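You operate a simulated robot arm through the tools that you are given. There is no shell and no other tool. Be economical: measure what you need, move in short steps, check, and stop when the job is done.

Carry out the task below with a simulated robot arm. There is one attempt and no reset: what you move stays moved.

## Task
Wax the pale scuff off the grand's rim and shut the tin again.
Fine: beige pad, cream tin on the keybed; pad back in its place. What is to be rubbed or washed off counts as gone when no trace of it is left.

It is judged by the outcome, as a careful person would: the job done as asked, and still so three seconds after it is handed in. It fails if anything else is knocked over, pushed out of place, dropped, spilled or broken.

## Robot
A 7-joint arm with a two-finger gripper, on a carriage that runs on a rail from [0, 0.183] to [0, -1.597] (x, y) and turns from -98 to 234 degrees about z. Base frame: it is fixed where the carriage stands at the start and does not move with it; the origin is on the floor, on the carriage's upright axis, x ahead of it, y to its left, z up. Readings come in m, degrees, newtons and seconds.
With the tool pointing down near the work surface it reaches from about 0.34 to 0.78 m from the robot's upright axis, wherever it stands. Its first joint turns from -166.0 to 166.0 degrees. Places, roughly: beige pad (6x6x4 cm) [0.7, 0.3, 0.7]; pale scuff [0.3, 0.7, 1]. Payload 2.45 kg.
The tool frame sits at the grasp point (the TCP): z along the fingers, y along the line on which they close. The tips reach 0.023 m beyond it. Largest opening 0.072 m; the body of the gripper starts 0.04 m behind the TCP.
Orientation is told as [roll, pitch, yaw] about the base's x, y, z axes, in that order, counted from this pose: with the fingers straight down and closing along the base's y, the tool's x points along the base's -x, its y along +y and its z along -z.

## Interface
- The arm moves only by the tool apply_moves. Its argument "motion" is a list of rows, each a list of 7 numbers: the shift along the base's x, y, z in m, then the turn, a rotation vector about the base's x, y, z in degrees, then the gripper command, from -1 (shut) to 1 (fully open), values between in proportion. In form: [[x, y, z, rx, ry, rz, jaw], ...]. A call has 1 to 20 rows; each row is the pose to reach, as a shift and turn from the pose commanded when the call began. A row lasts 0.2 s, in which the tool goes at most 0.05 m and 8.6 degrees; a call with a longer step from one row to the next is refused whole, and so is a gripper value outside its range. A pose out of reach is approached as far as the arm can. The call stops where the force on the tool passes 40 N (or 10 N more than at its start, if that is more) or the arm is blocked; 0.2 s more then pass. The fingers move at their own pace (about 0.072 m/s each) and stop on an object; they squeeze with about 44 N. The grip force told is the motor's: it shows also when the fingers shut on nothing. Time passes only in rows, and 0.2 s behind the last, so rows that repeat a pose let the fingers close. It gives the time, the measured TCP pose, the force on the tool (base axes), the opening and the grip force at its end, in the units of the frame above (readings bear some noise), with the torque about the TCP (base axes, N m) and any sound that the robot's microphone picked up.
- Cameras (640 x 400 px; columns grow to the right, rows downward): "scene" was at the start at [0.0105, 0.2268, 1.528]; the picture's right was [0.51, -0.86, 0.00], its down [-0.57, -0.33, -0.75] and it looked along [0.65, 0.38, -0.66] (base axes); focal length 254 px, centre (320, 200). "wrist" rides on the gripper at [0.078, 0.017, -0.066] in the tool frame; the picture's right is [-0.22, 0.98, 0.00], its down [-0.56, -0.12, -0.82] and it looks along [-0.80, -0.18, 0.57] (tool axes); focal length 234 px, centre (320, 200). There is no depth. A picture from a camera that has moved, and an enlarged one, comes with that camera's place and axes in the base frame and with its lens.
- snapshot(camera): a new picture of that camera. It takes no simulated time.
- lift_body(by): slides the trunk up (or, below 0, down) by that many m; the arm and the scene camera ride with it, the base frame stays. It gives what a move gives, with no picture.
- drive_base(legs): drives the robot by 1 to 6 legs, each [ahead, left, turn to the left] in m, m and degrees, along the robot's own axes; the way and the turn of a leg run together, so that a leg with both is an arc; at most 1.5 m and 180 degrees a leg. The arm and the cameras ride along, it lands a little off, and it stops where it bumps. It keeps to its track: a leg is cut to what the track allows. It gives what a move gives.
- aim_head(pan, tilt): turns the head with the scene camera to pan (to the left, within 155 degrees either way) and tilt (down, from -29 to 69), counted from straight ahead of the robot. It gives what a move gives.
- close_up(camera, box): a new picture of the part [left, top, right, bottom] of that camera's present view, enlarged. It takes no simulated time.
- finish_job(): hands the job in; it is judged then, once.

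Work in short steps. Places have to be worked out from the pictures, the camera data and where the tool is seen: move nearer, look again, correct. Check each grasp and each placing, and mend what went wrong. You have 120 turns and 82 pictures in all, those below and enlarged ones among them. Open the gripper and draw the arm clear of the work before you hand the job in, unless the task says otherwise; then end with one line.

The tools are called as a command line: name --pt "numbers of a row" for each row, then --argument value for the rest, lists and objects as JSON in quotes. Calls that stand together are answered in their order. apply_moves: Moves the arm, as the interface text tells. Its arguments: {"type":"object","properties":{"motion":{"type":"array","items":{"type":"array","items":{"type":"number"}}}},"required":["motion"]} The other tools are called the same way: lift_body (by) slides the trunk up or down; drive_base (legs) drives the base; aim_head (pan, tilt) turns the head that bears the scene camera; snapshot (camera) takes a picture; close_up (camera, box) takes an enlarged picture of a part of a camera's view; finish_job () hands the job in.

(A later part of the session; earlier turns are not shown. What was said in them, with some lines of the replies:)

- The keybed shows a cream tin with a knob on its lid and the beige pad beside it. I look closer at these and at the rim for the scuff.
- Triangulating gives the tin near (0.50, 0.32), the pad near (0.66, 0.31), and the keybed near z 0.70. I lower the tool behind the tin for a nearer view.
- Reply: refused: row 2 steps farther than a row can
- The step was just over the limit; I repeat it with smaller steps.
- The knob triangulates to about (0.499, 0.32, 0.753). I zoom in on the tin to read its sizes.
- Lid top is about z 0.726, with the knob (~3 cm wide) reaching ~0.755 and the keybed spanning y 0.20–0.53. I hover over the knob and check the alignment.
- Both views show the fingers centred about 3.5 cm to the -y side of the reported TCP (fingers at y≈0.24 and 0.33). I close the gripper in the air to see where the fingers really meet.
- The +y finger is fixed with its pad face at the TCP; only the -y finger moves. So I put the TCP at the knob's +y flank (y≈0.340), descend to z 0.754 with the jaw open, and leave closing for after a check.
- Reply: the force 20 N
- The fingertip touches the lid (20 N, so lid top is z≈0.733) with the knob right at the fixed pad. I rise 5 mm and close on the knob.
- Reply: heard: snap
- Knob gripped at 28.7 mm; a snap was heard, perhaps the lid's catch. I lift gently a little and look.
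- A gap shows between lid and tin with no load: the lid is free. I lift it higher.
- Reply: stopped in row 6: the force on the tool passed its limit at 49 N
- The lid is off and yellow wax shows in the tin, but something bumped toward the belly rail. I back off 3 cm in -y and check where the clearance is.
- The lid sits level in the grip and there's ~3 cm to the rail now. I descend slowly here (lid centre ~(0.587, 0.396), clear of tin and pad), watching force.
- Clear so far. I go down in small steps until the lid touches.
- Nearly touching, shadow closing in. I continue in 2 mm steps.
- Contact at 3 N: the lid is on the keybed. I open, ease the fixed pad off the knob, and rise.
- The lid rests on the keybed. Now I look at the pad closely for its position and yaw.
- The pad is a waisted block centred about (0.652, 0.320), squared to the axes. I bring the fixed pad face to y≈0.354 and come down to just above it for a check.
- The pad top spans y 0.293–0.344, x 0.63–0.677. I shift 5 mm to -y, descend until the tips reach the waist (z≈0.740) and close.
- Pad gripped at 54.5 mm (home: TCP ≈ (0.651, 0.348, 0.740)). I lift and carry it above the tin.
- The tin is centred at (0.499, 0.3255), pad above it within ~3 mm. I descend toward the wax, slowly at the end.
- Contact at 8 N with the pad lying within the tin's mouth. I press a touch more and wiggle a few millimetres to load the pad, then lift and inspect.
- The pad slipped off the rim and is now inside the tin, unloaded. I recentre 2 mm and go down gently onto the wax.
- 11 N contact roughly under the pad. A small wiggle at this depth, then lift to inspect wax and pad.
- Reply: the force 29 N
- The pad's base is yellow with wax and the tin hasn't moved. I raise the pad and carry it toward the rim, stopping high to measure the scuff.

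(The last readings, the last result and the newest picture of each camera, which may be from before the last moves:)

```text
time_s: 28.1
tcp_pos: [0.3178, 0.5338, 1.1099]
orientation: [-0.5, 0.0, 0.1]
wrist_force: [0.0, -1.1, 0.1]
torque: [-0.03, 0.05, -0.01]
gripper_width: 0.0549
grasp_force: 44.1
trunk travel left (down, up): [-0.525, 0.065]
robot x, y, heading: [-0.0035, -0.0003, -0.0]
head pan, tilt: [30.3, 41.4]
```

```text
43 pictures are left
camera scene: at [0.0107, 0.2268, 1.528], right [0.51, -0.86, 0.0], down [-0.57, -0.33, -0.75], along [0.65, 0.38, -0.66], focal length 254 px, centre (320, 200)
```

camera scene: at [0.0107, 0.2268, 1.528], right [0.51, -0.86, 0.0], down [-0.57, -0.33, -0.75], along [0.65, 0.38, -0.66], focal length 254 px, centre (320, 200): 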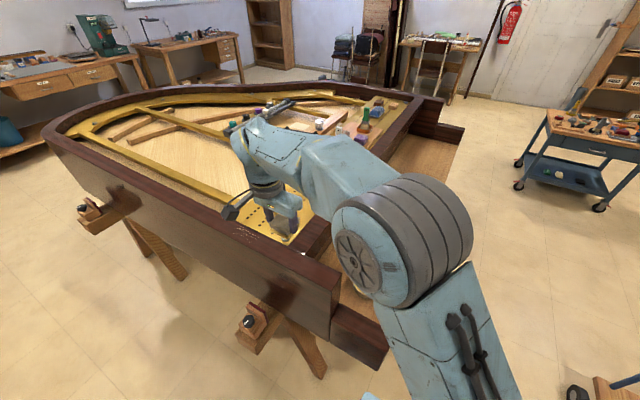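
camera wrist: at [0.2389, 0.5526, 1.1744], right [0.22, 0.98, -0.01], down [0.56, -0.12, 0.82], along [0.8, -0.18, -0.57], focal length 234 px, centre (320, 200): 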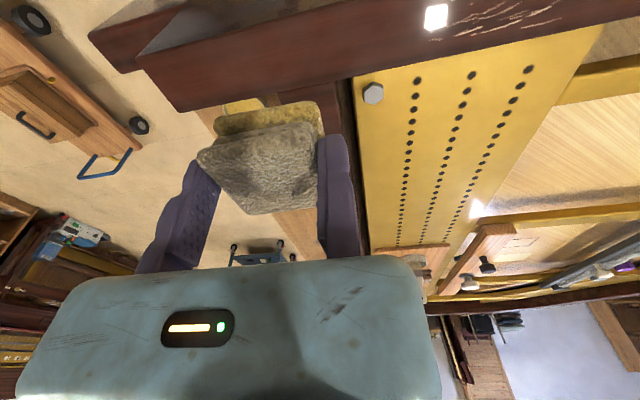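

The two views put the scuff at about (0.347, 0.688, 0.928) — near the reach limit from here. I drive the carriage 0.14 m left, with the arm high, to come comfortably in range.

drive_base --legs '[[0, 0.14, 0]]'

snapshot --camera "wrist"

snapshot --camera "scene"

```text
time_s: 29.4
tcp_pos: [0.317, 0.6739, 1.1104]
orientation: [-0.4, 0.1, 0.1]
wrist_force: [0.3, 0.5, -1.5]
torque: [0.0, 0.01, 0.0]
gripper_width: 0.0547
grasp_force: 43.8
trunk travel left (down, up): [-0.525, 0.065]
robot x, y, heading: [-0.0006, 0.1407, 0.1]
head pan, tilt: [30.3, 41.4]
```

```text
42 pictures are left
camera wrist: at [0.2391, 0.6919, 1.1744], right [0.22, 0.98, -0.01], down [0.56, -0.12, 0.82], along [0.8, -0.18, -0.57], focal length 234 px, centre (320, 200)
```

wrist: 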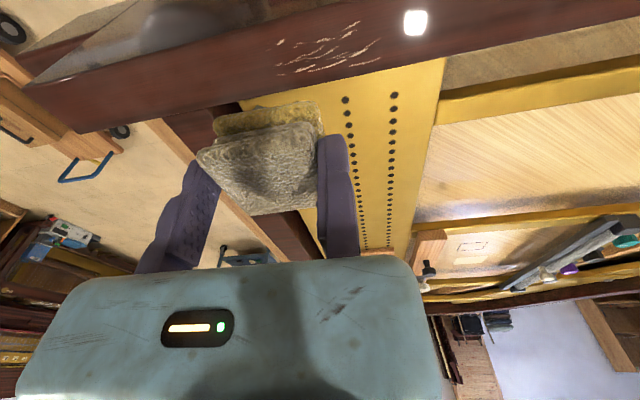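

```text
41 pictures are left
camera scene: at [0.0106, 0.3664, 1.5279], right [0.51, -0.86, 0.0], down [-0.57, -0.33, -0.75], along [0.65, 0.38, -0.66], focal length 254 px, centre (320, 200)
```

scene: 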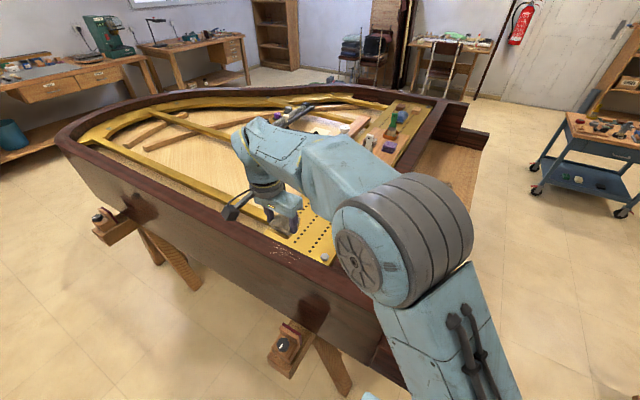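

Now zoom on the scuff from both cameras for its extent and height.

close_up --camera "wrist" --box '[250, 0, 410, 100]'

close_up --camera "scene" --box '[240, 220, 336, 280]'

```text
4.00 times, centred on (330, 50) of wrist
camera zoom: at [0.2391, 0.6919, 1.1744], right [0.22, 0.98, -0.01], down [0.56, -0.12, 0.82], along [0.8, -0.18, -0.57], focal length 937 px, centre (280, 800)
```

zoom: 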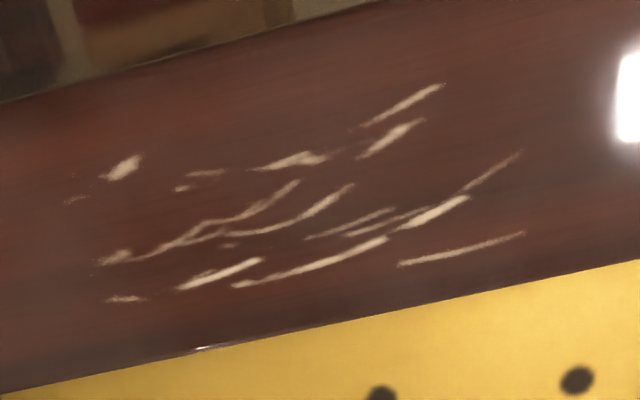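

```text
6.67 times, centred on (288, 250) of scene
camera zoom: at [0.0106, 0.3664, 1.5279], right [0.51, -0.86, 0.0], down [-0.57, -0.33, -0.75], along [0.65, 0.38, -0.66], focal length 1694 px, centre (533, -133)
```

zoom: 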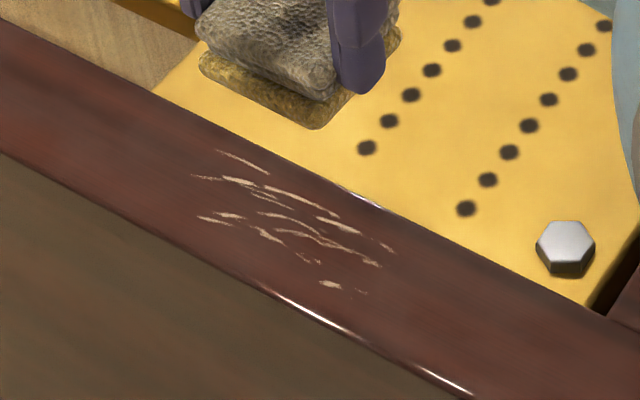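

Scuff spans about x 0.308–0.350, y 0.622–0.725 on a rim that is x 0.300–0.358 wide, z≈0.945. I place the pad over its centre and come down slowly to contact.

apply_moves --pt "0.0115 0.028 -0.03 0 0 0 -1" --pt "0.0115 0.028 -0.06 0 0 0 -1" --pt "0.0115 0.028 -0.085 0 0 0 -1"

snapshot --camera "wrist"

close_up --camera "scene" --box '[220, 190, 348, 290]'

```text
time_s: 30.2
tcp_pos: [0.3273, 0.7014, 1.0246]
orientation: [-0.3, 0.2, 0.0]
wrist_force: [-0.2, 0.5, 0.5]
torque: [0.04, -0.01, 0.0]
gripper_width: 0.0547
grasp_force: 44.8
trunk travel left (down, up): [-0.525, 0.065]
robot x, y, heading: [0.0013, 0.141, -0.2]
head pan, tilt: [30.3, 41.4]
```

```text
38 pictures are left
camera wrist: at [0.2501, 0.7203, 1.0891], right [0.22, 0.98, -0.01], down [0.56, -0.12, 0.82], along [0.8, -0.18, -0.57], focal length 234 px, centre (320, 200)
```

wrist: 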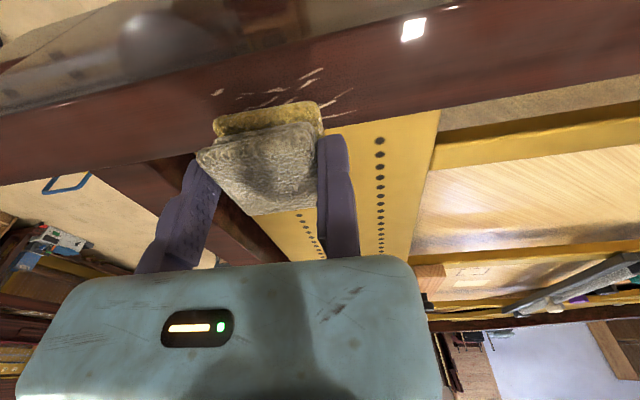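

```text
4.00 times, centred on (284, 240) of scene
camera zoom: at [0.0105, 0.3661, 1.528], right [0.51, -0.86, 0.0], down [-0.57, -0.33, -0.75], along [0.65, 0.38, -0.66], focal length 1016 px, centre (464, 40)
```

zoom: 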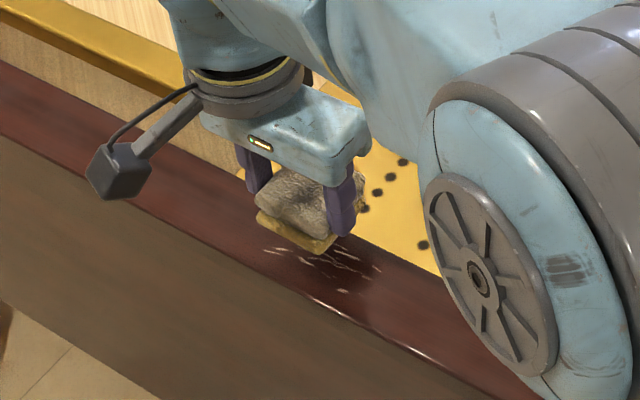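

The pad hangs over the scuff. I lower in small steps to contact.

apply_moves --pt "0 0 -0.008 0 0 0 -1" --pt "0 0 -0.016 0 0 0 -1" --pt "0 0 -0.023 0 0 0 -1" --pt "0 0 -0.028 0 0 0 -1"

```text
time_s: 31.2
tcp_pos: [0.3281, 0.7017, 0.9972]
orientation: [-0.3, 0.0, 0.1]
wrist_force: [-0.8, 0.4, 0.1]
torque: [-0.02, 0.03, 0.0]
gripper_width: 0.0546
grasp_force: 44.6
trunk travel left (down, up): [-0.525, 0.065]
robot x, y, heading: [-0.0004, 0.137, -0.1]
head pan, tilt: [30.3, 41.4]
```

apply_moves --pt "0 0 -0.004 0 0 0 -1" --pt "0 0 -0.007 0 0 0 -1" --pt "0 0 -0.01 0 0 0 -1" --pt "0 0 -0.012 0 0 0 -1"

snapshot --camera "wrist"

```text
time_s: 32.2
tcp_pos: [0.3275, 0.7005, 0.9914]
orientation: [0.1, -0.2, 0.1]
wrist_force: [-0.8, 2.0, 38.2]
torque: [-1.29, 0.07, -0.01]
gripper_width: 0.0547
grasp_force: 44.0
trunk travel left (down, up): [-0.525, 0.065]
robot x, y, heading: [0.0047, 0.1404, 0.1]
head pan, tilt: [30.3, 41.4]
```

```text
36 pictures are left
camera wrist: at [0.2498, 0.7183, 1.0546], right [0.22, 0.98, 0.0], down [0.56, -0.12, 0.82], along [0.8, -0.18, -0.57], focal length 234 px, centre (320, 200)
```

wrist: 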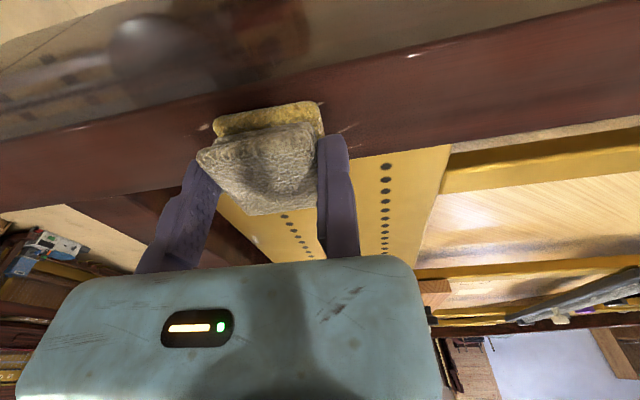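

Firm contact (rim top ≈ 0.948). I ease to about 15–20 N and rub along the rim.

apply_moves --pt "0 0 0.003 0 0 0 -1" --pt "0 0.012 0.003 0 0 0 -1" --pt "0 0.025 0.003 0 0 0 -1" --pt "0 0.038 0.003 0 0 0 -1" --pt "0 0.025 0.003 0 0 0 -1" --pt "0 0.012 0.003 0 0 0 -1" --pt "0 0 0.003 0 0 0 -1" --pt "0 -0.013 0.003 0 0 0 -1" --pt "0 -0.026 0.003 0 0 0 -1" --pt "0 -0.038 0.003 0 0 0 -1" --pt "0 -0.026 0.003 0 0 0 -1" --pt "0 -0.013 0.003 0 0 0 -1" --pt "0 0 0.003 0 0 0 -1"

snapshot --camera "wrist"

```text
time_s: 35.0
tcp_pos: [0.3288, 0.6988, 0.99]
orientation: [-0.2, 0.0, -0.1]
wrist_force: [2.7, -13.7, 32.6]
torque: [-1.44, -0.09, 0.01]
gripper_width: 0.0547
grasp_force: 43.9
trunk travel left (down, up): [-0.525, 0.065]
robot x, y, heading: [-0.003, 0.139, -0.2]
head pan, tilt: [30.3, 41.4]
```

```text
35 pictures are left
camera wrist: at [0.2516, 0.7172, 1.054], right [0.22, 0.98, 0.0], down [0.56, -0.12, 0.82], along [0.8, -0.18, -0.57], focal length 234 px, centre (320, 200)
```

wrist: 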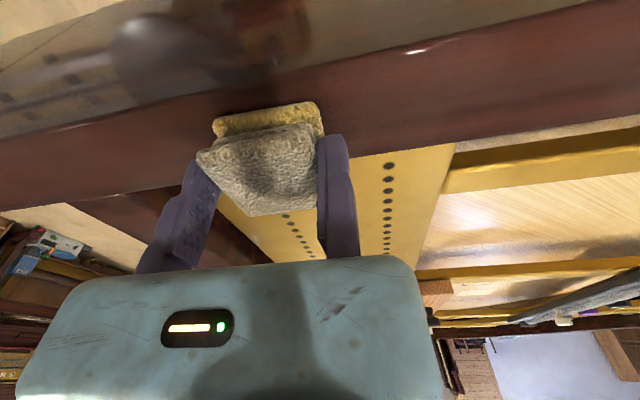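

Visible ends look clean. I lift the pad straight up and inspect the whole area.

apply_moves --pt "0 0 0.03 0 0 0 -1" --pt "0 0 0.07 0 0 0 -1" --pt "-0.01 -0.03 0.11 0 0 0 -1"

close_up --camera "wrist" --box '[230, 0, 420, 120]'

close_up --camera "scene" --box '[240, 220, 336, 280]'

```text
refused: row 3 steps farther than a row can; nothing moved
```

```text
3.33 times, centred on (325, 60) of wrist
camera zoom: at [0.2516, 0.7172, 1.054], right [0.22, 0.98, 0.0], down [0.56, -0.12, 0.82], along [0.8, -0.18, -0.57], focal length 781 px, centre (303, 667)
```

zoom: 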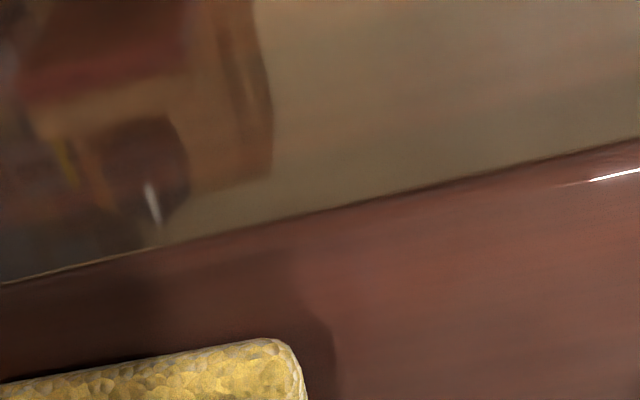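

```text
6.67 times, centred on (288, 250) of scene
camera zoom: at [0.0097, 0.3626, 1.5286], right [0.51, -0.86, 0.0], down [-0.57, -0.33, -0.75], along [0.65, 0.38, -0.66], focal length 1694 px, centre (533, -133)
```

zoom: 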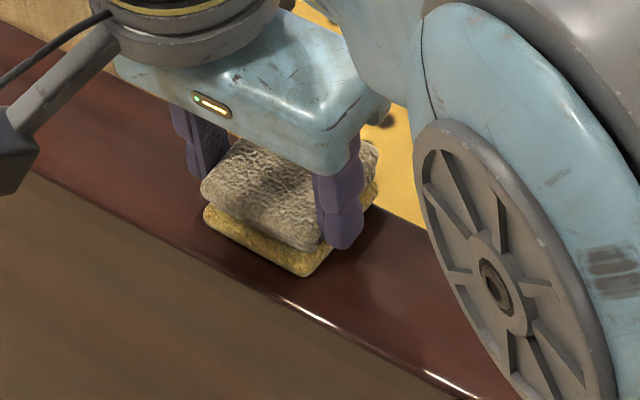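

The last step was too long; I redo the lift in smaller steps.

apply_moves --pt "0 0 0.03 0 0 0 -1" --pt "0 0 0.07 0 0 0 -1" --pt "0 -0.01 0.1 0 0 0 -1" --pt "-0.01 -0.03 0.125 0 0 0 -1"

close_up --camera "wrist" --box '[230, 0, 420, 120]'

close_up --camera "scene" --box '[240, 220, 336, 280]'

```text
time_s: 36.0
tcp_pos: [0.3182, 0.6707, 1.1139]
orientation: [-0.4, 0.1, 0.0]
wrist_force: [0.4, -0.4, -0.4]
torque: [0.02, 0.02, 0.0]
gripper_width: 0.0547
grasp_force: 43.7
trunk travel left (down, up): [-0.525, 0.065]
robot x, y, heading: [-0.002, 0.1377, -0.1]
head pan, tilt: [30.3, 41.4]
```

```text
3.33 times, centred on (325, 60) of wrist
camera zoom: at [0.241, 0.6886, 1.1784], right [0.22, 0.98, -0.01], down [0.56, -0.12, 0.82], along [0.8, -0.18, -0.57], focal length 781 px, centre (303, 667)
```

zoom: 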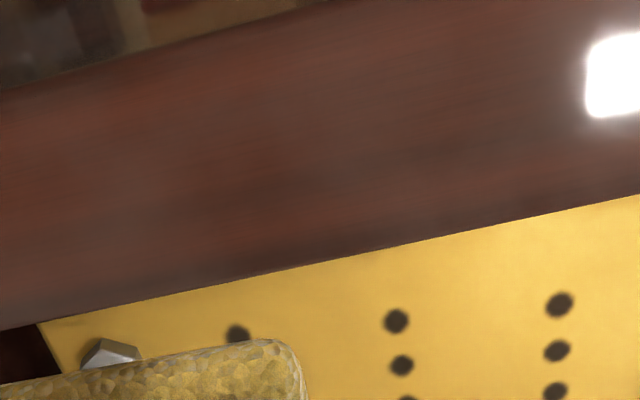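

```text
6.67 times, centred on (288, 250) of scene
camera zoom: at [0.0107, 0.3661, 1.5279], right [0.51, -0.86, 0.0], down [-0.57, -0.33, -0.75], along [0.65, 0.38, -0.66], focal length 1694 px, centre (533, -133)
```

zoom: 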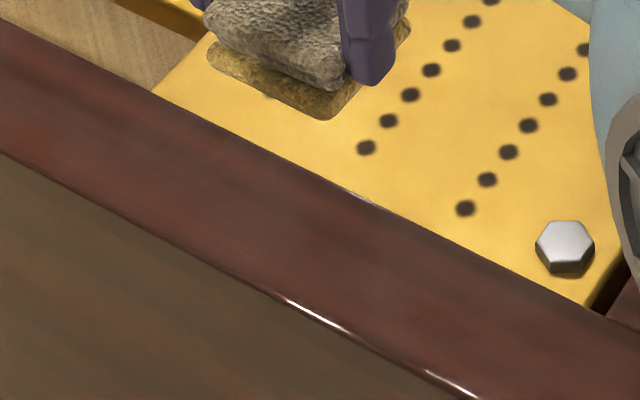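

No trace of the scuff in either view. I drive the carriage back and carry the pad home.

drive_base --legs '[[0, -0.139, 0]]'

apply_moves --pt "0.03 -0.03 0 0 0 0 -1" --pt "0.06 -0.06 0 0 0 0 -1" --pt "0.09 -0.09 0 0 0 0 -1" --pt "0.12 -0.12 0 0 0 0 -1" --pt "0.15 -0.15 0 0 0 0 -1" --pt "0.18 -0.18 0 0 0 0 -1" --pt "0.22 -0.184 0 0 0 0 -1" --pt "0.26 -0.184 0 0 0 0 -1" --pt "0.3 -0.184 0 0 0 0 -1" --pt "0.33 -0.184 -0.03 0 0 0 -1"

```text
time_s: 37.3
tcp_pos: [0.3172, 0.5324, 1.1136]
orientation: [-0.3, 0.1, 0.2]
wrist_force: [0.7, -0.3, -1.7]
torque: [0.03, 0.0, 0.0]
gripper_width: 0.0546
grasp_force: 44.7
trunk travel left (down, up): [-0.525, 0.065]
robot x, y, heading: [-0.001, -0.0012, 0.0]
head pan, tilt: [30.3, 41.4]
```

```text
time_s: 39.5
tcp_pos: [0.6474, 0.3485, 1.0823]
orientation: [-0.3, 0.1, 0.2]
wrist_force: [-0.4, 0.2, -0.4]
torque: [-0.01, -0.02, 0.0]
gripper_width: 0.0547
grasp_force: 43.6
trunk travel left (down, up): [-0.525, 0.065]
robot x, y, heading: [-0.0009, 0.0013, 0.1]
head pan, tilt: [30.3, 41.4]
```

Above the pad's home. I descend to just over the keybed.

apply_moves --pt "0.0035 -0.001 -0.045 0 0 0 -1" --pt "0.0035 -0.001 -0.09 0 0 0 -1" --pt "0.0035 -0.001 -0.135 0 0 0 -1" --pt "0.0035 -0.001 -0.18 0 0 0 -1" --pt "0.0035 -0.001 -0.225 0 0 0 -1" --pt "0.0035 -0.001 -0.27 0 0 0 -1" --pt "0.0035 -0.001 -0.3 0 0 0 -1" --pt "0.0035 -0.001 -0.322 0 0 0 -1"

snapshot --camera "wrist"

```text
time_s: 41.3
tcp_pos: [0.6519, 0.3476, 0.762]
orientation: [-0.3, 0.0, 0.2]
wrist_force: [0.2, 0.4, -0.8]
torque: [0.01, -0.01, 0.04]
gripper_width: 0.0546
grasp_force: 43.4
trunk travel left (down, up): [-0.525, 0.065]
robot x, y, heading: [-0.0016, -0.0004, 0.2]
head pan, tilt: [30.3, 41.4]
```

```text
30 pictures are left
camera wrist: at [0.5739, 0.3665, 0.8261], right [0.21, 0.98, -0.01], down [0.56, -0.12, 0.82], along [0.8, -0.18, -0.57], focal length 234 px, centre (320, 200)
```

wrist: 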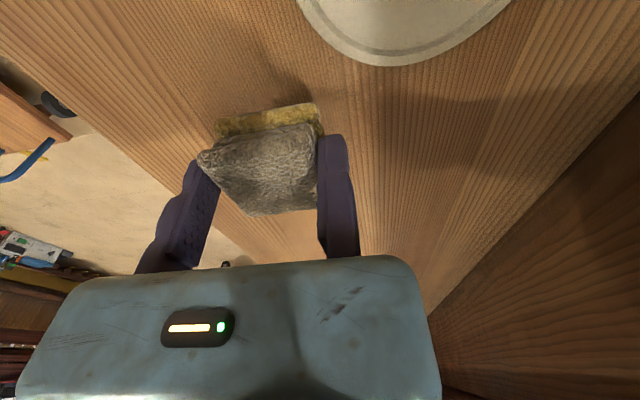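

Well placed. I lower the last 2 cm slowly to contact.

apply_moves --pt "0 0 -0.008 0 0 0 -1" --pt "0 0 -0.015 0 0 0 -1" --pt "0 0 -0.019 0 0 0 -1" --pt "0 0 -0.021 0 0 0 -1"

```text
time_s: 42.3
tcp_pos: [0.6518, 0.3466, 0.74]
orientation: [-0.5, 0.1, 0.3]
wrist_force: [-0.1, -0.1, -1.0]
torque: [-0.01, -0.02, 0.01]
gripper_width: 0.0549
grasp_force: 44.4
trunk travel left (down, up): [-0.525, 0.065]
robot x, y, heading: [-0.0025, 0.0037, -0.2]
head pan, tilt: [30.3, 41.4]
```

apply_moves --pt "0 0 -0.001 0 0 0 -1" --pt "0 0 -0.002 0 0 0 -1" --pt "0 0 -0.003 0 0 0 -1"

```text
time_s: 43.1
tcp_pos: [0.6519, 0.3474, 0.7397]
orientation: [-0.3, -0.2, 0.1]
wrist_force: [-2.6, -1.3, 11.3]
torque: [-0.07, 0.08, -0.04]
gripper_width: 0.0547
grasp_force: 44.4
trunk travel left (down, up): [-0.525, 0.065]
robot x, y, heading: [-0.001, 0.0046, 0.1]
head pan, tilt: [30.3, 41.4]
```

Contact on the keybed. I ease off, release, step the fixed finger away 3 mm and rise.

apply_moves --pt "0 0 0.002 0 0 0 -1" --pt "0 0 0.002 0 0 0 1" --pt "0 0 0.002 0 0 0 1" --pt "0 0 0.002 0 0 0 1" --pt "0 0.003 0.002 0 0 0 1" --pt "0 0.003 0.03 0 0 0 1" --pt "0 0.003 0.07 0 0 0 1" --pt "0 0.003 0.11 0 0 0 1"

snapshot --camera "wrist"

```text
time_s: 44.9
tcp_pos: [0.6534, 0.3508, 0.8498]
orientation: [-0.4, 0.0, 0.3]
wrist_force: [-1.2, 0.0, 0.1]
torque: [0.01, 0.03, 0.0]
gripper_width: 0.0719
grasp_force: 0.1
trunk travel left (down, up): [-0.525, 0.065]
robot x, y, heading: [-0.0001, 0.0003, 0.1]
head pan, tilt: [30.3, 41.4]
```

```text
29 pictures are left
camera wrist: at [0.5757, 0.3682, 0.9141], right [0.21, 0.98, -0.01], down [0.56, -0.12, 0.82], along [0.8, -0.18, -0.57], focal length 234 px, centre (320, 200)
```

wrist: 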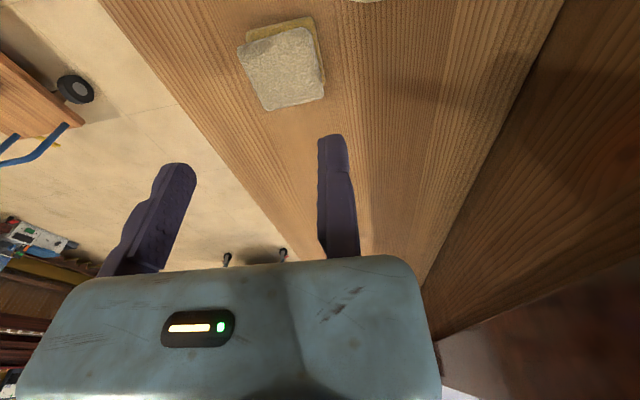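

The pad stands in its place. Next I return over the lid on the same spot where I released it.

apply_moves --pt "-0.03 0.03 0 0 0 0 1" --pt "-0.06 0.06 0 0 0 0 1" --pt "-0.067 0.0645 -0.03 0 0 0 1" --pt "-0.067 0.0645 -0.055 0 0 0 1"

snapshot --camera "wrist"

close_up --camera "scene" --box '[300, 210, 428, 310]'

```text
time_s: 45.9
tcp_pos: [0.5844, 0.4145, 0.7933]
orientation: [-0.5, 0.0, 0.1]
wrist_force: [0.2, -0.2, 0.0]
torque: [-0.02, 0.0, -0.01]
gripper_width: 0.072
grasp_force: 0.1
trunk travel left (down, up): [-0.525, 0.065]
robot x, y, heading: [0.0017, -0.0007, 0.1]
head pan, tilt: [30.3, 41.4]
```

```text
28 pictures are left
camera wrist: at [0.5063, 0.4333, 0.8582], right [0.21, 0.98, -0.01], down [0.56, -0.12, 0.82], along [0.8, -0.18, -0.57], focal length 234 px, centre (320, 200)
```

wrist: 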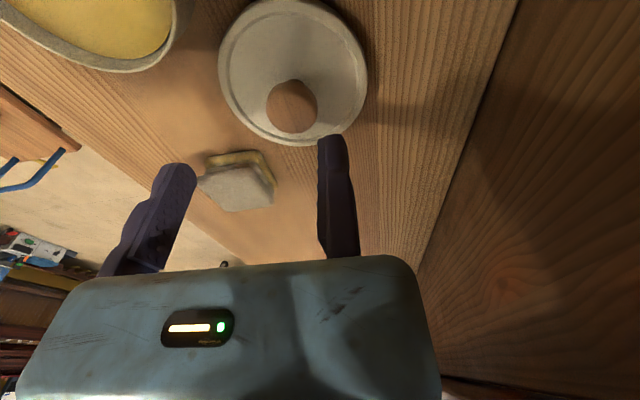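

```text
4.00 times, centred on (364, 260) of scene
camera zoom: at [0.0103, 0.2274, 1.528], right [0.51, -0.86, 0.0], down [-0.57, -0.33, -0.75], along [0.65, 0.38, -0.66], focal length 1016 px, centre (144, -40)
```

zoom: 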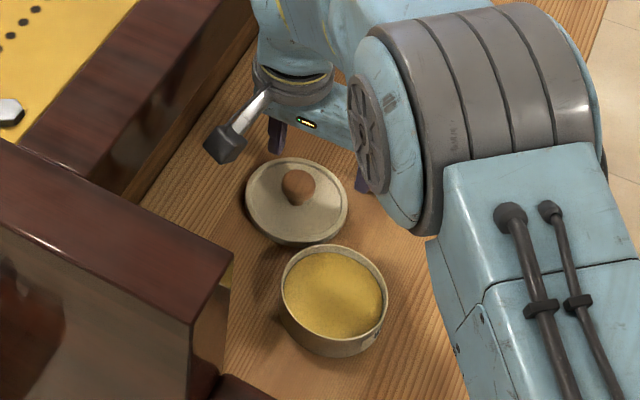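

The knob is at (0.584, 0.398), with the fixed pad just beside it. I descend and close.

apply_moves --pt "0 0 -0.02 0 0 0 1" --pt "0 0 -0.04 0 0 0 1" --pt "0 0 -0.054 0 0 0 1" --pt "0 0 -0.0555 0 0 0 -1" --pt "0 0 -0.0555 0 0 0 -1" --pt "0 0 -0.0555 0 0 0 -1" --pt "0 0 -0.0555 0 0 0 -1" --pt "0 0 -0.0555 0 0 0 -1"

snapshot --camera "wrist"

```text
time_s: 47.7
tcp_pos: [0.5842, 0.4145, 0.7376]
orientation: [-0.4, 0.1, 0.2]
wrist_force: [-0.2, 0.1, 0.1]
torque: [-0.02, -0.01, 0.04]
gripper_width: 0.0283
grasp_force: 44.1
trunk travel left (down, up): [-0.525, 0.065]
robot x, y, heading: [-0.0027, -0.0004, 0.3]
head pan, tilt: [30.3, 41.4]
```

```text
26 pictures are left
camera wrist: at [0.5064, 0.4327, 0.8021], right [0.21, 0.98, -0.01], down [0.56, -0.12, 0.82], along [0.8, -0.18, -0.57], focal length 234 px, centre (320, 200)
```

wrist: 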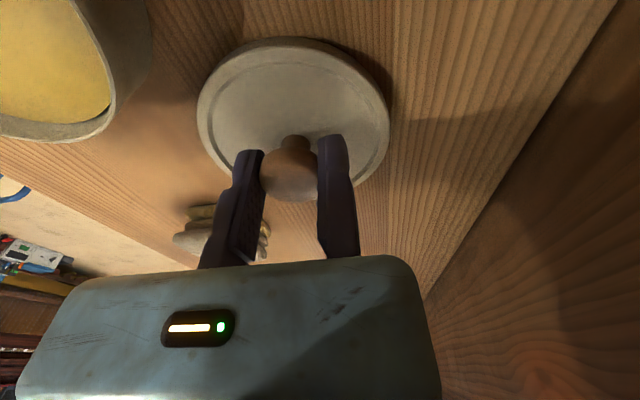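

Knob gripped. I lift the lid and carry it above the tin, then compare positions.

apply_moves --pt "0 0 0.03 0 0 0 -1" --pt "0 0 0.07 0 0 0 -1" --pt "0 0 0.11 0 0 0 -1" --pt "-0.03 -0.025 0.11 0 0 0 -1" --pt "-0.06 -0.05 0.11 0 0 0 -1" --pt "-0.086 -0.075 0.11 0 0 0 -1"

snapshot --camera "wrist"

close_up --camera "scene" --box '[310, 220, 422, 300]'

```text
time_s: 49.1
tcp_pos: [0.497, 0.3396, 0.8459]
orientation: [-0.4, 0.1, 0.2]
wrist_force: [0.3, 0.8, 0.0]
torque: [-0.01, 0.01, 0.03]
gripper_width: 0.028
grasp_force: 44.5
trunk travel left (down, up): [-0.525, 0.065]
robot x, y, heading: [0.0004, 0.0016, -0.1]
head pan, tilt: [30.3, 41.4]
```

```text
25 pictures are left
camera wrist: at [0.4194, 0.3577, 0.9111], right [0.21, 0.98, -0.01], down [0.56, -0.12, 0.82], along [0.8, -0.18, -0.57], focal length 234 px, centre (320, 200)
```

wrist: 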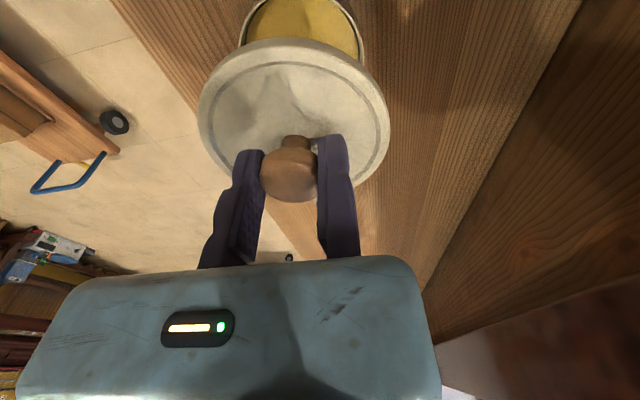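

```text
5.00 times, centred on (366, 260) of scene
camera zoom: at [0.0104, 0.2274, 1.5279], right [0.51, -0.86, 0.0], down [-0.57, -0.33, -0.75], along [0.65, 0.38, -0.66], focal length 1270 px, centre (90, -100)
```

zoom: 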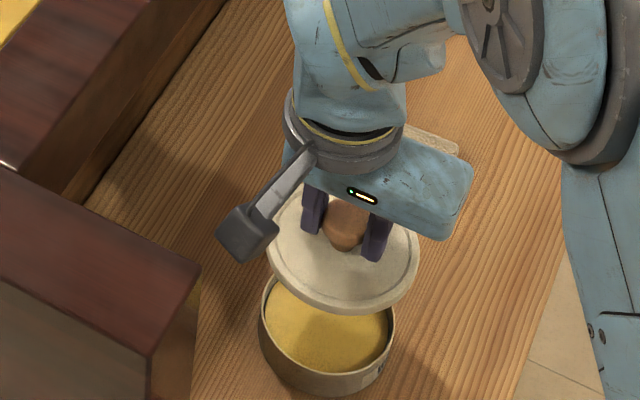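

I lower the lid to a few millimetres above seating and check concentricity in both views.

apply_moves --pt "0.002 0 -0.03 0 0 0 -1" --pt "0.002 0 -0.055 0 0 0 -1" --pt "0.002 0 -0.069 0 0 0 -1"

close_up --camera "wrist" --box '[170, 0, 410, 200]'

close_up --camera "scene" --box '[320, 245, 400, 305]'

```text
time_s: 49.9
tcp_pos: [0.502, 0.3388, 0.7773]
orientation: [-0.4, 0.0, 0.1]
wrist_force: [-0.9, 0.3, -0.4]
torque: [-0.01, -0.03, 0.03]
gripper_width: 0.0284
grasp_force: 44.1
trunk travel left (down, up): [-0.525, 0.065]
robot x, y, heading: [-0.0006, 0.0012, 0.3]
head pan, tilt: [30.3, 41.4]
```

```text
2.00 times, centred on (290, 100) of wrist
camera zoom: at [0.4242, 0.3576, 0.8423], right [0.22, 0.98, -0.01], down [0.56, -0.12, 0.82], along [0.8, -0.18, -0.57], focal length 468 px, centre (380, 400)
```

zoom: 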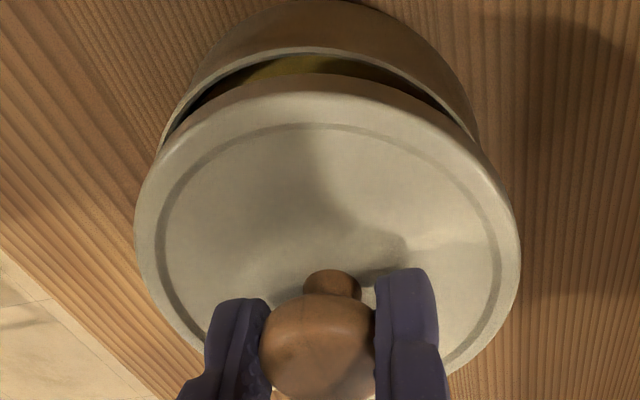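

```text
6.67 times, centred on (360, 275) of scene
camera zoom: at [0.0102, 0.2274, 1.528], right [0.51, -0.86, 0.0], down [-0.57, -0.33, -0.75], along [0.65, 0.38, -0.66], focal length 1694 px, centre (53, -300)
```

zoom: 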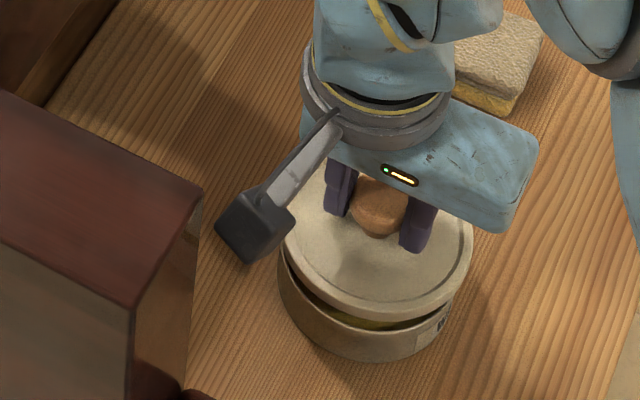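

Comparing outlines, the lid sits about 3–4 mm too far in +x and ~1.5 mm in -y. I correct that and look again.

apply_moves --pt "-0.0035 0.0015 -0.002 0 0 0 -1" --pt "-0.0035 0.0015 -0.005 0 0 0 -1"

close_up --camera "wrist" --box '[170, 0, 410, 200]'

close_up --camera "scene" --box '[320, 245, 400, 305]'

```text
time_s: 50.5
tcp_pos: [0.4974, 0.341, 0.7734]
orientation: [-0.3, 0.0, 0.2]
wrist_force: [-0.9, 0.3, 0.6]
torque: [0.0, -0.02, 0.04]
gripper_width: 0.0284
grasp_force: 43.9
trunk travel left (down, up): [-0.525, 0.065]
robot x, y, heading: [-0.0016, 0.0005, 0.0]
head pan, tilt: [30.3, 41.4]
```

```text
2.00 times, centred on (290, 100) of wrist
camera zoom: at [0.4201, 0.3589, 0.8376], right [0.21, 0.98, -0.01], down [0.56, -0.12, 0.82], along [0.8, -0.18, -0.57], focal length 468 px, centre (380, 400)
```

zoom: 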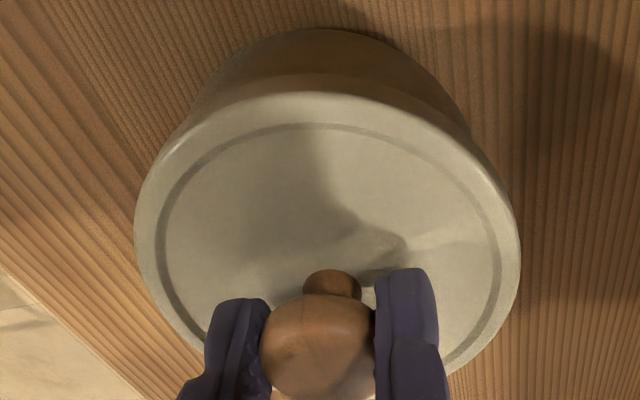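

```text
6.67 times, centred on (360, 275) of scene
camera zoom: at [0.0102, 0.2274, 1.528], right [0.51, -0.86, 0.0], down [-0.57, -0.33, -0.75], along [0.65, 0.38, -0.66], focal length 1694 px, centre (53, -300)
```

zoom: 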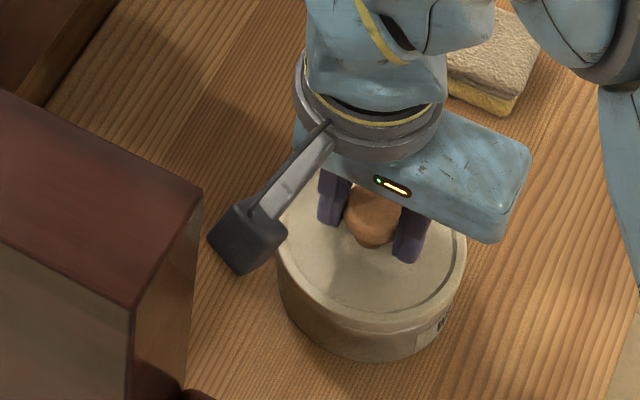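

Now concentric in both views. I lower gently to seat the lid.

apply_moves --pt "0 0 -0.002 0 0 0 -1" --pt "0 0 -0.004 0 0 0 -1" --pt "0 0 -0.006 0 0 0 -1" --pt "0 0 -0.008 0 0 0 -1"

```text
time_s: 51.5
tcp_pos: [0.4979, 0.341, 0.7678]
orientation: [-0.2, -0.2, 0.2]
wrist_force: [-2.5, -0.2, 24.7]
torque: [-0.83, 0.06, -0.07]
gripper_width: 0.0283
grasp_force: 43.9
trunk travel left (down, up): [-0.525, 0.065]
robot x, y, heading: [0.0008, -0.0011, 0.3]
head pan, tilt: [30.3, 41.4]
```

25 N at z 0.768 with no snap yet. I look at the seam before pressing further.

close_up --camera "wrist" --box '[170, 0, 410, 150]'

close_up --camera "scene" --box '[340, 260, 396, 302]'

```text
2.67 times, centred on (290, 75) of wrist
camera zoom: at [0.4198, 0.3595, 0.8323], right [0.21, 0.98, 0.0], down [0.56, -0.12, 0.82], along [0.8, -0.18, -0.57], focal length 624 px, centre (400, 533)
```

zoom: 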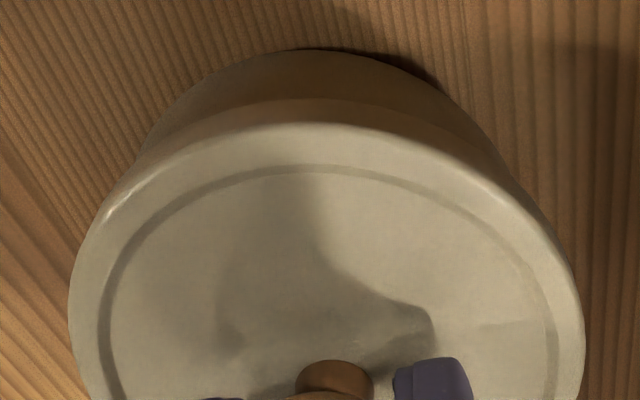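

```text
9.52 times, centred on (368, 281) of scene
camera zoom: at [0.0086, 0.2264, 1.5286], right [0.51, -0.86, 0.0], down [-0.57, -0.33, -0.75], along [0.65, 0.38, -0.66], focal length 2420 px, centre (-137, -571)
```

zoom: 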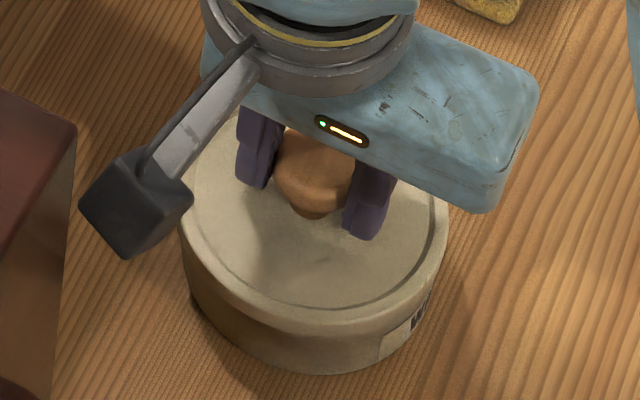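

The seam looks nearly shut and even. I press further, up to the force limit, to engage the catch.

apply_moves --pt "0 0 -0.0015 0 0 0 -1" --pt "0 0 -0.003 0 0 0 -1" --pt "0 0 -0.0045 0 0 0 -1"

```text
time_s: 52.3
tcp_pos: [0.497, 0.3431, 0.7645]
orientation: [0.1, -0.3, 0.2]
wrist_force: [-3.4, -1.4, 15.0]
torque: [-0.22, 0.5, -0.11]
gripper_width: 0.0281
grasp_force: 43.9
trunk travel left (down, up): [-0.525, 0.065]
robot x, y, heading: [0.002, -0.0001, 0.2]
head pan, tilt: [30.3, 41.4]
stopped in row 3: the force on the tool passed its limit at 42 N (the readings are from after the stop); the commanded pose is now the measured one
```

Now at z 0.7645, about the expected seated height, but no snap was heard. I press once more.

apply_moves --pt "0 0 -0.0015 0 0 0 -1" --pt "0 0 -0.003 0 0 0 -1" --pt "0 0 -0.0045 0 0 0 -1"

close_up --camera "scene" --box '[340, 260, 396, 302]'

```text
time_s: 53.0
tcp_pos: [0.4982, 0.3432, 0.7635]
orientation: [0.2, -0.5, 0.2]
wrist_force: [-10.3, -7.5, 20.2]
torque: [-0.28, 0.31, -0.18]
gripper_width: 0.0283
grasp_force: 43.7
trunk travel left (down, up): [-0.525, 0.065]
robot x, y, heading: [0.0001, -0.0008, 0.4]
head pan, tilt: [30.3, 41.4]
stopped in row 3: the force on the tool passed its limit at 42 N (the readings are from after the stop); the commanded pose is now the measured one
```

```text
9.52 times, centred on (368, 281) of scene
camera zoom: at [0.0081, 0.2259, 1.528], right [0.51, -0.86, 0.0], down [-0.57, -0.33, -0.75], along [0.65, 0.38, -0.66], focal length 2420 px, centre (-137, -571)
```

zoom: 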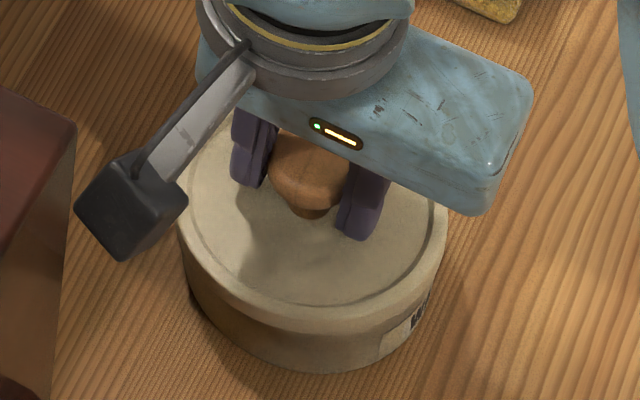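

Lateral force is building, so I release the knob, step clear and rise to look at the seam.

apply_moves --pt "0 0 0.002 0 0 0 -1" --pt "0 -0.001 0.003 0 0 0 1" --pt "0 -0.001 0.003 0 0 0 1" --pt "0 -0.001 0.003 0 0 0 1" --pt "0 0.002 0.004 0 0 0 1" --pt "0 0.002 0.04 0 0 0 1" --pt "-0.03 0.002 0.075 0 0 0 1" --pt "-0.06 0.002 0.11 0 0 0 1"

snapshot --camera "wrist"

close_up --camera "scene" --box '[320, 240, 432, 310]'

```text
time_s: 54.7
tcp_pos: [0.467, 0.3427, 0.8514]
orientation: [0.0, -1.4, -0.2]
wrist_force: [4.0, -4.6, 2.6]
torque: [0.37, 0.64, 0.42]
gripper_width: 0.0722
grasp_force: 0.1
trunk travel left (down, up): [-0.525, 0.065]
robot x, y, heading: [0.0016, 0.002, 0.2]
head pan, tilt: [30.3, 41.4]
stopped in row 8: the force on the tool passed its limit at 67 N (the readings are from after the stop); the commanded pose is now the measured one
```

```text
16 pictures are left
camera wrist: at [0.3883, 0.3607, 0.9142], right [0.22, 0.98, 0.01], down [0.54, -0.13, 0.83], along [0.81, -0.18, -0.56], focal length 234 px, centre (320, 200)
```

wrist: 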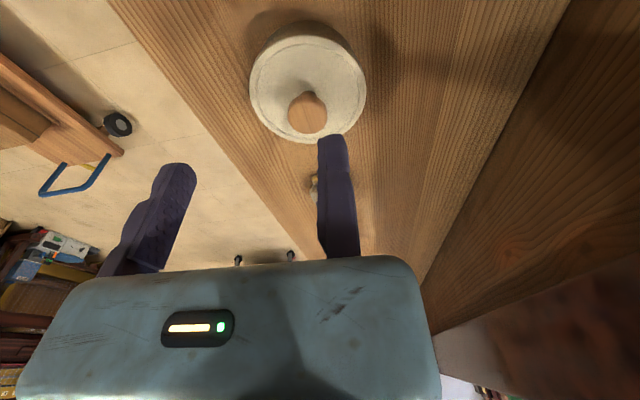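

```text
5.71 times, centred on (376, 275) of scene
camera zoom: at [0.0106, 0.2273, 1.5281], right [0.51, -0.86, 0.0], down [-0.57, -0.33, -0.75], along [0.65, 0.38, -0.66], focal length 1452 px, centre (0, -229)
```

zoom: 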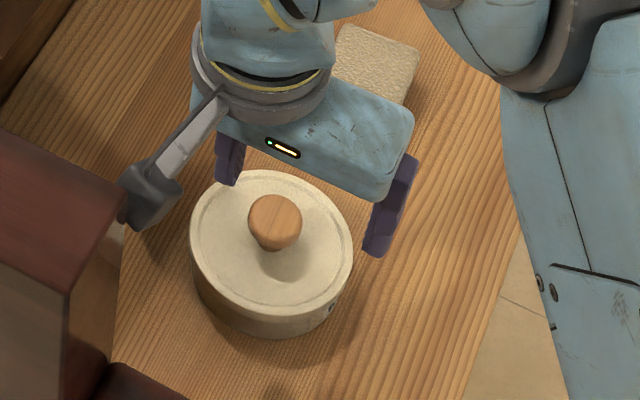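

The lid lies flat and even on the tin; the wrist camera had nudged the fixed rim end, so I move away from it. Then I'll press straight down on the knob's top with closed fingers to be sure the catch engages.

apply_moves --pt "0.012 0 0 0 0 0 1" --pt "0.032 -0.016 0 0 1.4 0 -1" --pt "0.032 -0.016 0 0 1.4 0 -1" --pt "0.032 -0.016 0 0 1.4 0 -1" --pt "0.032 -0.016 0 0 1.4 0 -1" --pt "0.032 -0.016 -0.02 0 1.4 0 -1" --pt "0.032 -0.016 -0.04 0 1.4 0 -1"

snapshot --camera "wrist"

```text
time_s: 56.3
tcp_pos: [0.497, 0.3284, 0.8138]
orientation: [0.1, 0.2, -0.1]
wrist_force: [0.8, 0.6, 0.4]
torque: [0.0, -0.05, 0.01]
gripper_width: 0.0
grasp_force: 28.5
trunk travel left (down, up): [-0.525, 0.065]
robot x, y, heading: [0.0004, -0.0004, -0.2]
head pan, tilt: [30.3, 41.4]
```

```text
14 pictures are left
camera wrist: at [0.4205, 0.3463, 0.8769], right [0.22, 0.98, 0.0], down [0.56, -0.13, 0.82], along [0.8, -0.18, -0.58], focal length 234 px, centre (320, 200)
```

wrist: 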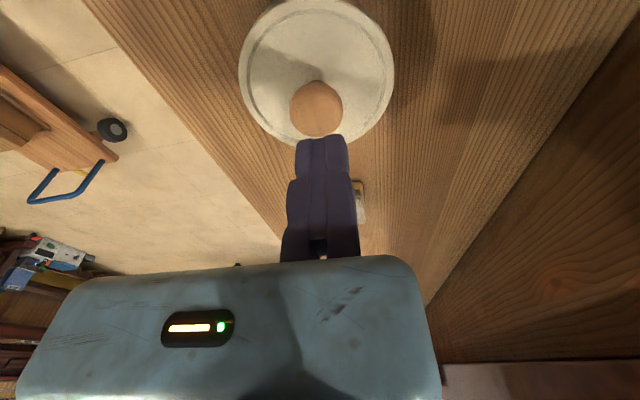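

The closed fingers are right over the knob ((0.495, 0.327)). I press straight down.

apply_moves --pt "-0.001 -0.001 -0.015 0 0 0 -1" --pt "-0.001 -0.001 -0.022 0 0 0 -1" --pt "-0.001 -0.001 -0.026 0 0 0 -1" --pt "-0.001 -0.001 -0.029 0 0 0 -1" --pt "-0.001 -0.001 -0.032 0 0 0 -1" --pt "-0.001 -0.001 -0.035 0 0 0 -1" --pt "-0.001 -0.001 -0.038 0 0 0 -1" --pt "-0.001 -0.001 -0.041 0 0 0 -1"

```text
time_s: 57.6
tcp_pos: [0.4962, 0.3266, 0.784]
orientation: [0.3, 0.0, -0.2]
wrist_force: [-10.7, -7.7, 24.4]
torque: [-0.17, 0.23, 0.01]
gripper_width: 0.006
grasp_force: 28.4
trunk travel left (down, up): [-0.525, 0.065]
robot x, y, heading: [0.0004, 0.0039, 0.2]
head pan, tilt: [30.3, 41.4]
heard: snap
stopped in row 6: the force on the tool passed its limit at 45 N (the readings are from after the stop); the commanded pose is now the measured one
```

A snap: the lid is latched. I rise, open the gripper and draw clear, then inspect everything.

apply_moves --pt "0 0 0.02 0 0 0 -1" --pt "0 0 0.06 0 0 0 -1" --pt "0 0 0.1 0 0 0 1" --pt "0 0 0.14 0 0 0 1" --pt "0 0 0.18 0 0 0 1" --pt "0 0 0.22 0 0 0 1" --pt "0 -0.03 0.25 0 0 0 1" --pt "-0.03 -0.05 0.28 0 0 0 1" --pt "-0.06 -0.07 0.31 0 0 0 1" --pt "-0.09 -0.09 0.34 0 0 0 1" --pt "-0.12 -0.11 0.37 0 0 0 1"

snapshot --camera "scene"

close_up --camera "scene" --box '[320, 220, 440, 320]'

close_up --camera "scene" --box '[180, 180, 340, 280]'

```text
time_s: 60.0
tcp_pos: [0.375, 0.2184, 1.1514]
orientation: [0.1, 0.1, -0.1]
wrist_force: [0.0, 0.2, -0.2]
torque: [0.01, 0.0, 0.01]
gripper_width: 0.072
grasp_force: 0.0
trunk travel left (down, up): [-0.525, 0.065]
robot x, y, heading: [-0.0015, 0.0026, 0.1]
head pan, tilt: [30.3, 41.4]
```

```text
13 pictures are left
camera scene: at [0.0106, 0.2274, 1.5279], right [0.51, -0.86, 0.0], down [-0.57, -0.33, -0.75], along [0.65, 0.38, -0.66], focal length 254 px, centre (320, 200)
```

scene: 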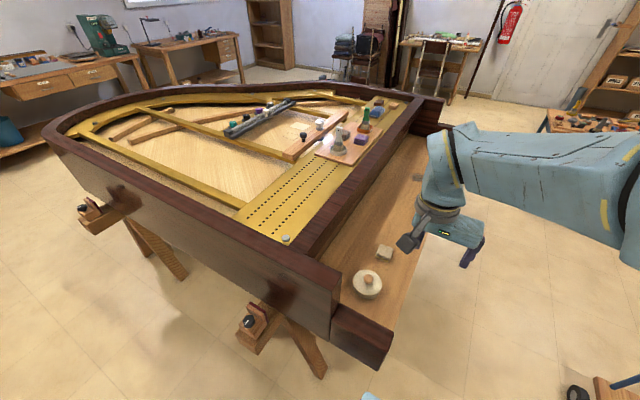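

```text
4.00 times, centred on (380, 270) of scene
camera zoom: at [0.0106, 0.2274, 1.5279], right [0.51, -0.86, 0.0], down [-0.57, -0.33, -0.75], along [0.65, 0.38, -0.66], focal length 1016 px, centre (80, -80)
```

zoom: 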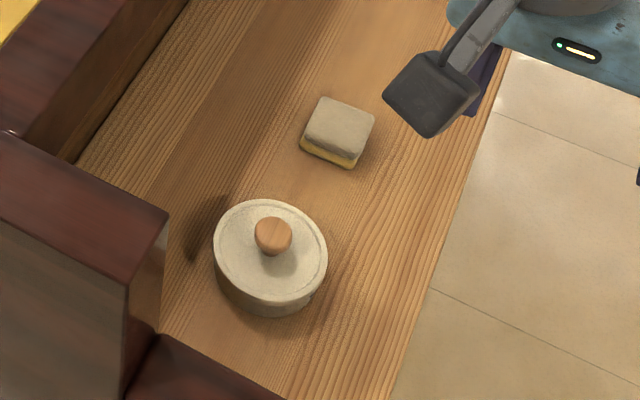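

```text
4.00 times, centred on (260, 230) of scene
camera zoom: at [0.0106, 0.2274, 1.5279], right [0.51, -0.86, 0.0], down [-0.57, -0.33, -0.75], along [0.65, 0.38, -0.66], focal length 1016 px, centre (560, 80)
```

zoom: 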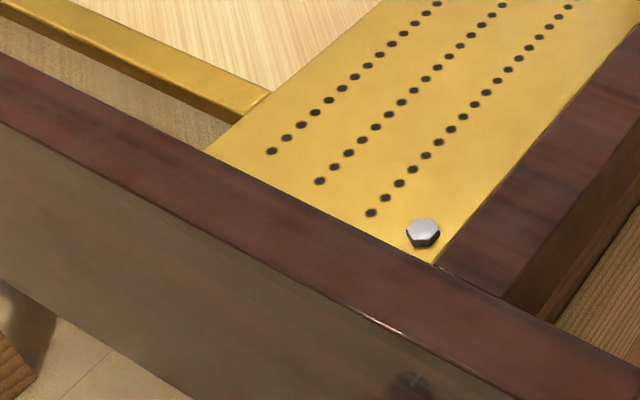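

The rim is clean, the tin is shut in its place, the pad is back within about 3 mm, and the arm is clear. I hand the job in.

finish_job

```text
The job is handed in.
```

The scuff is gone from the rim with no trace in either camera view. The tin is shut again (I heard the lid snap), and the pad is back within about 3 mm of where it was.
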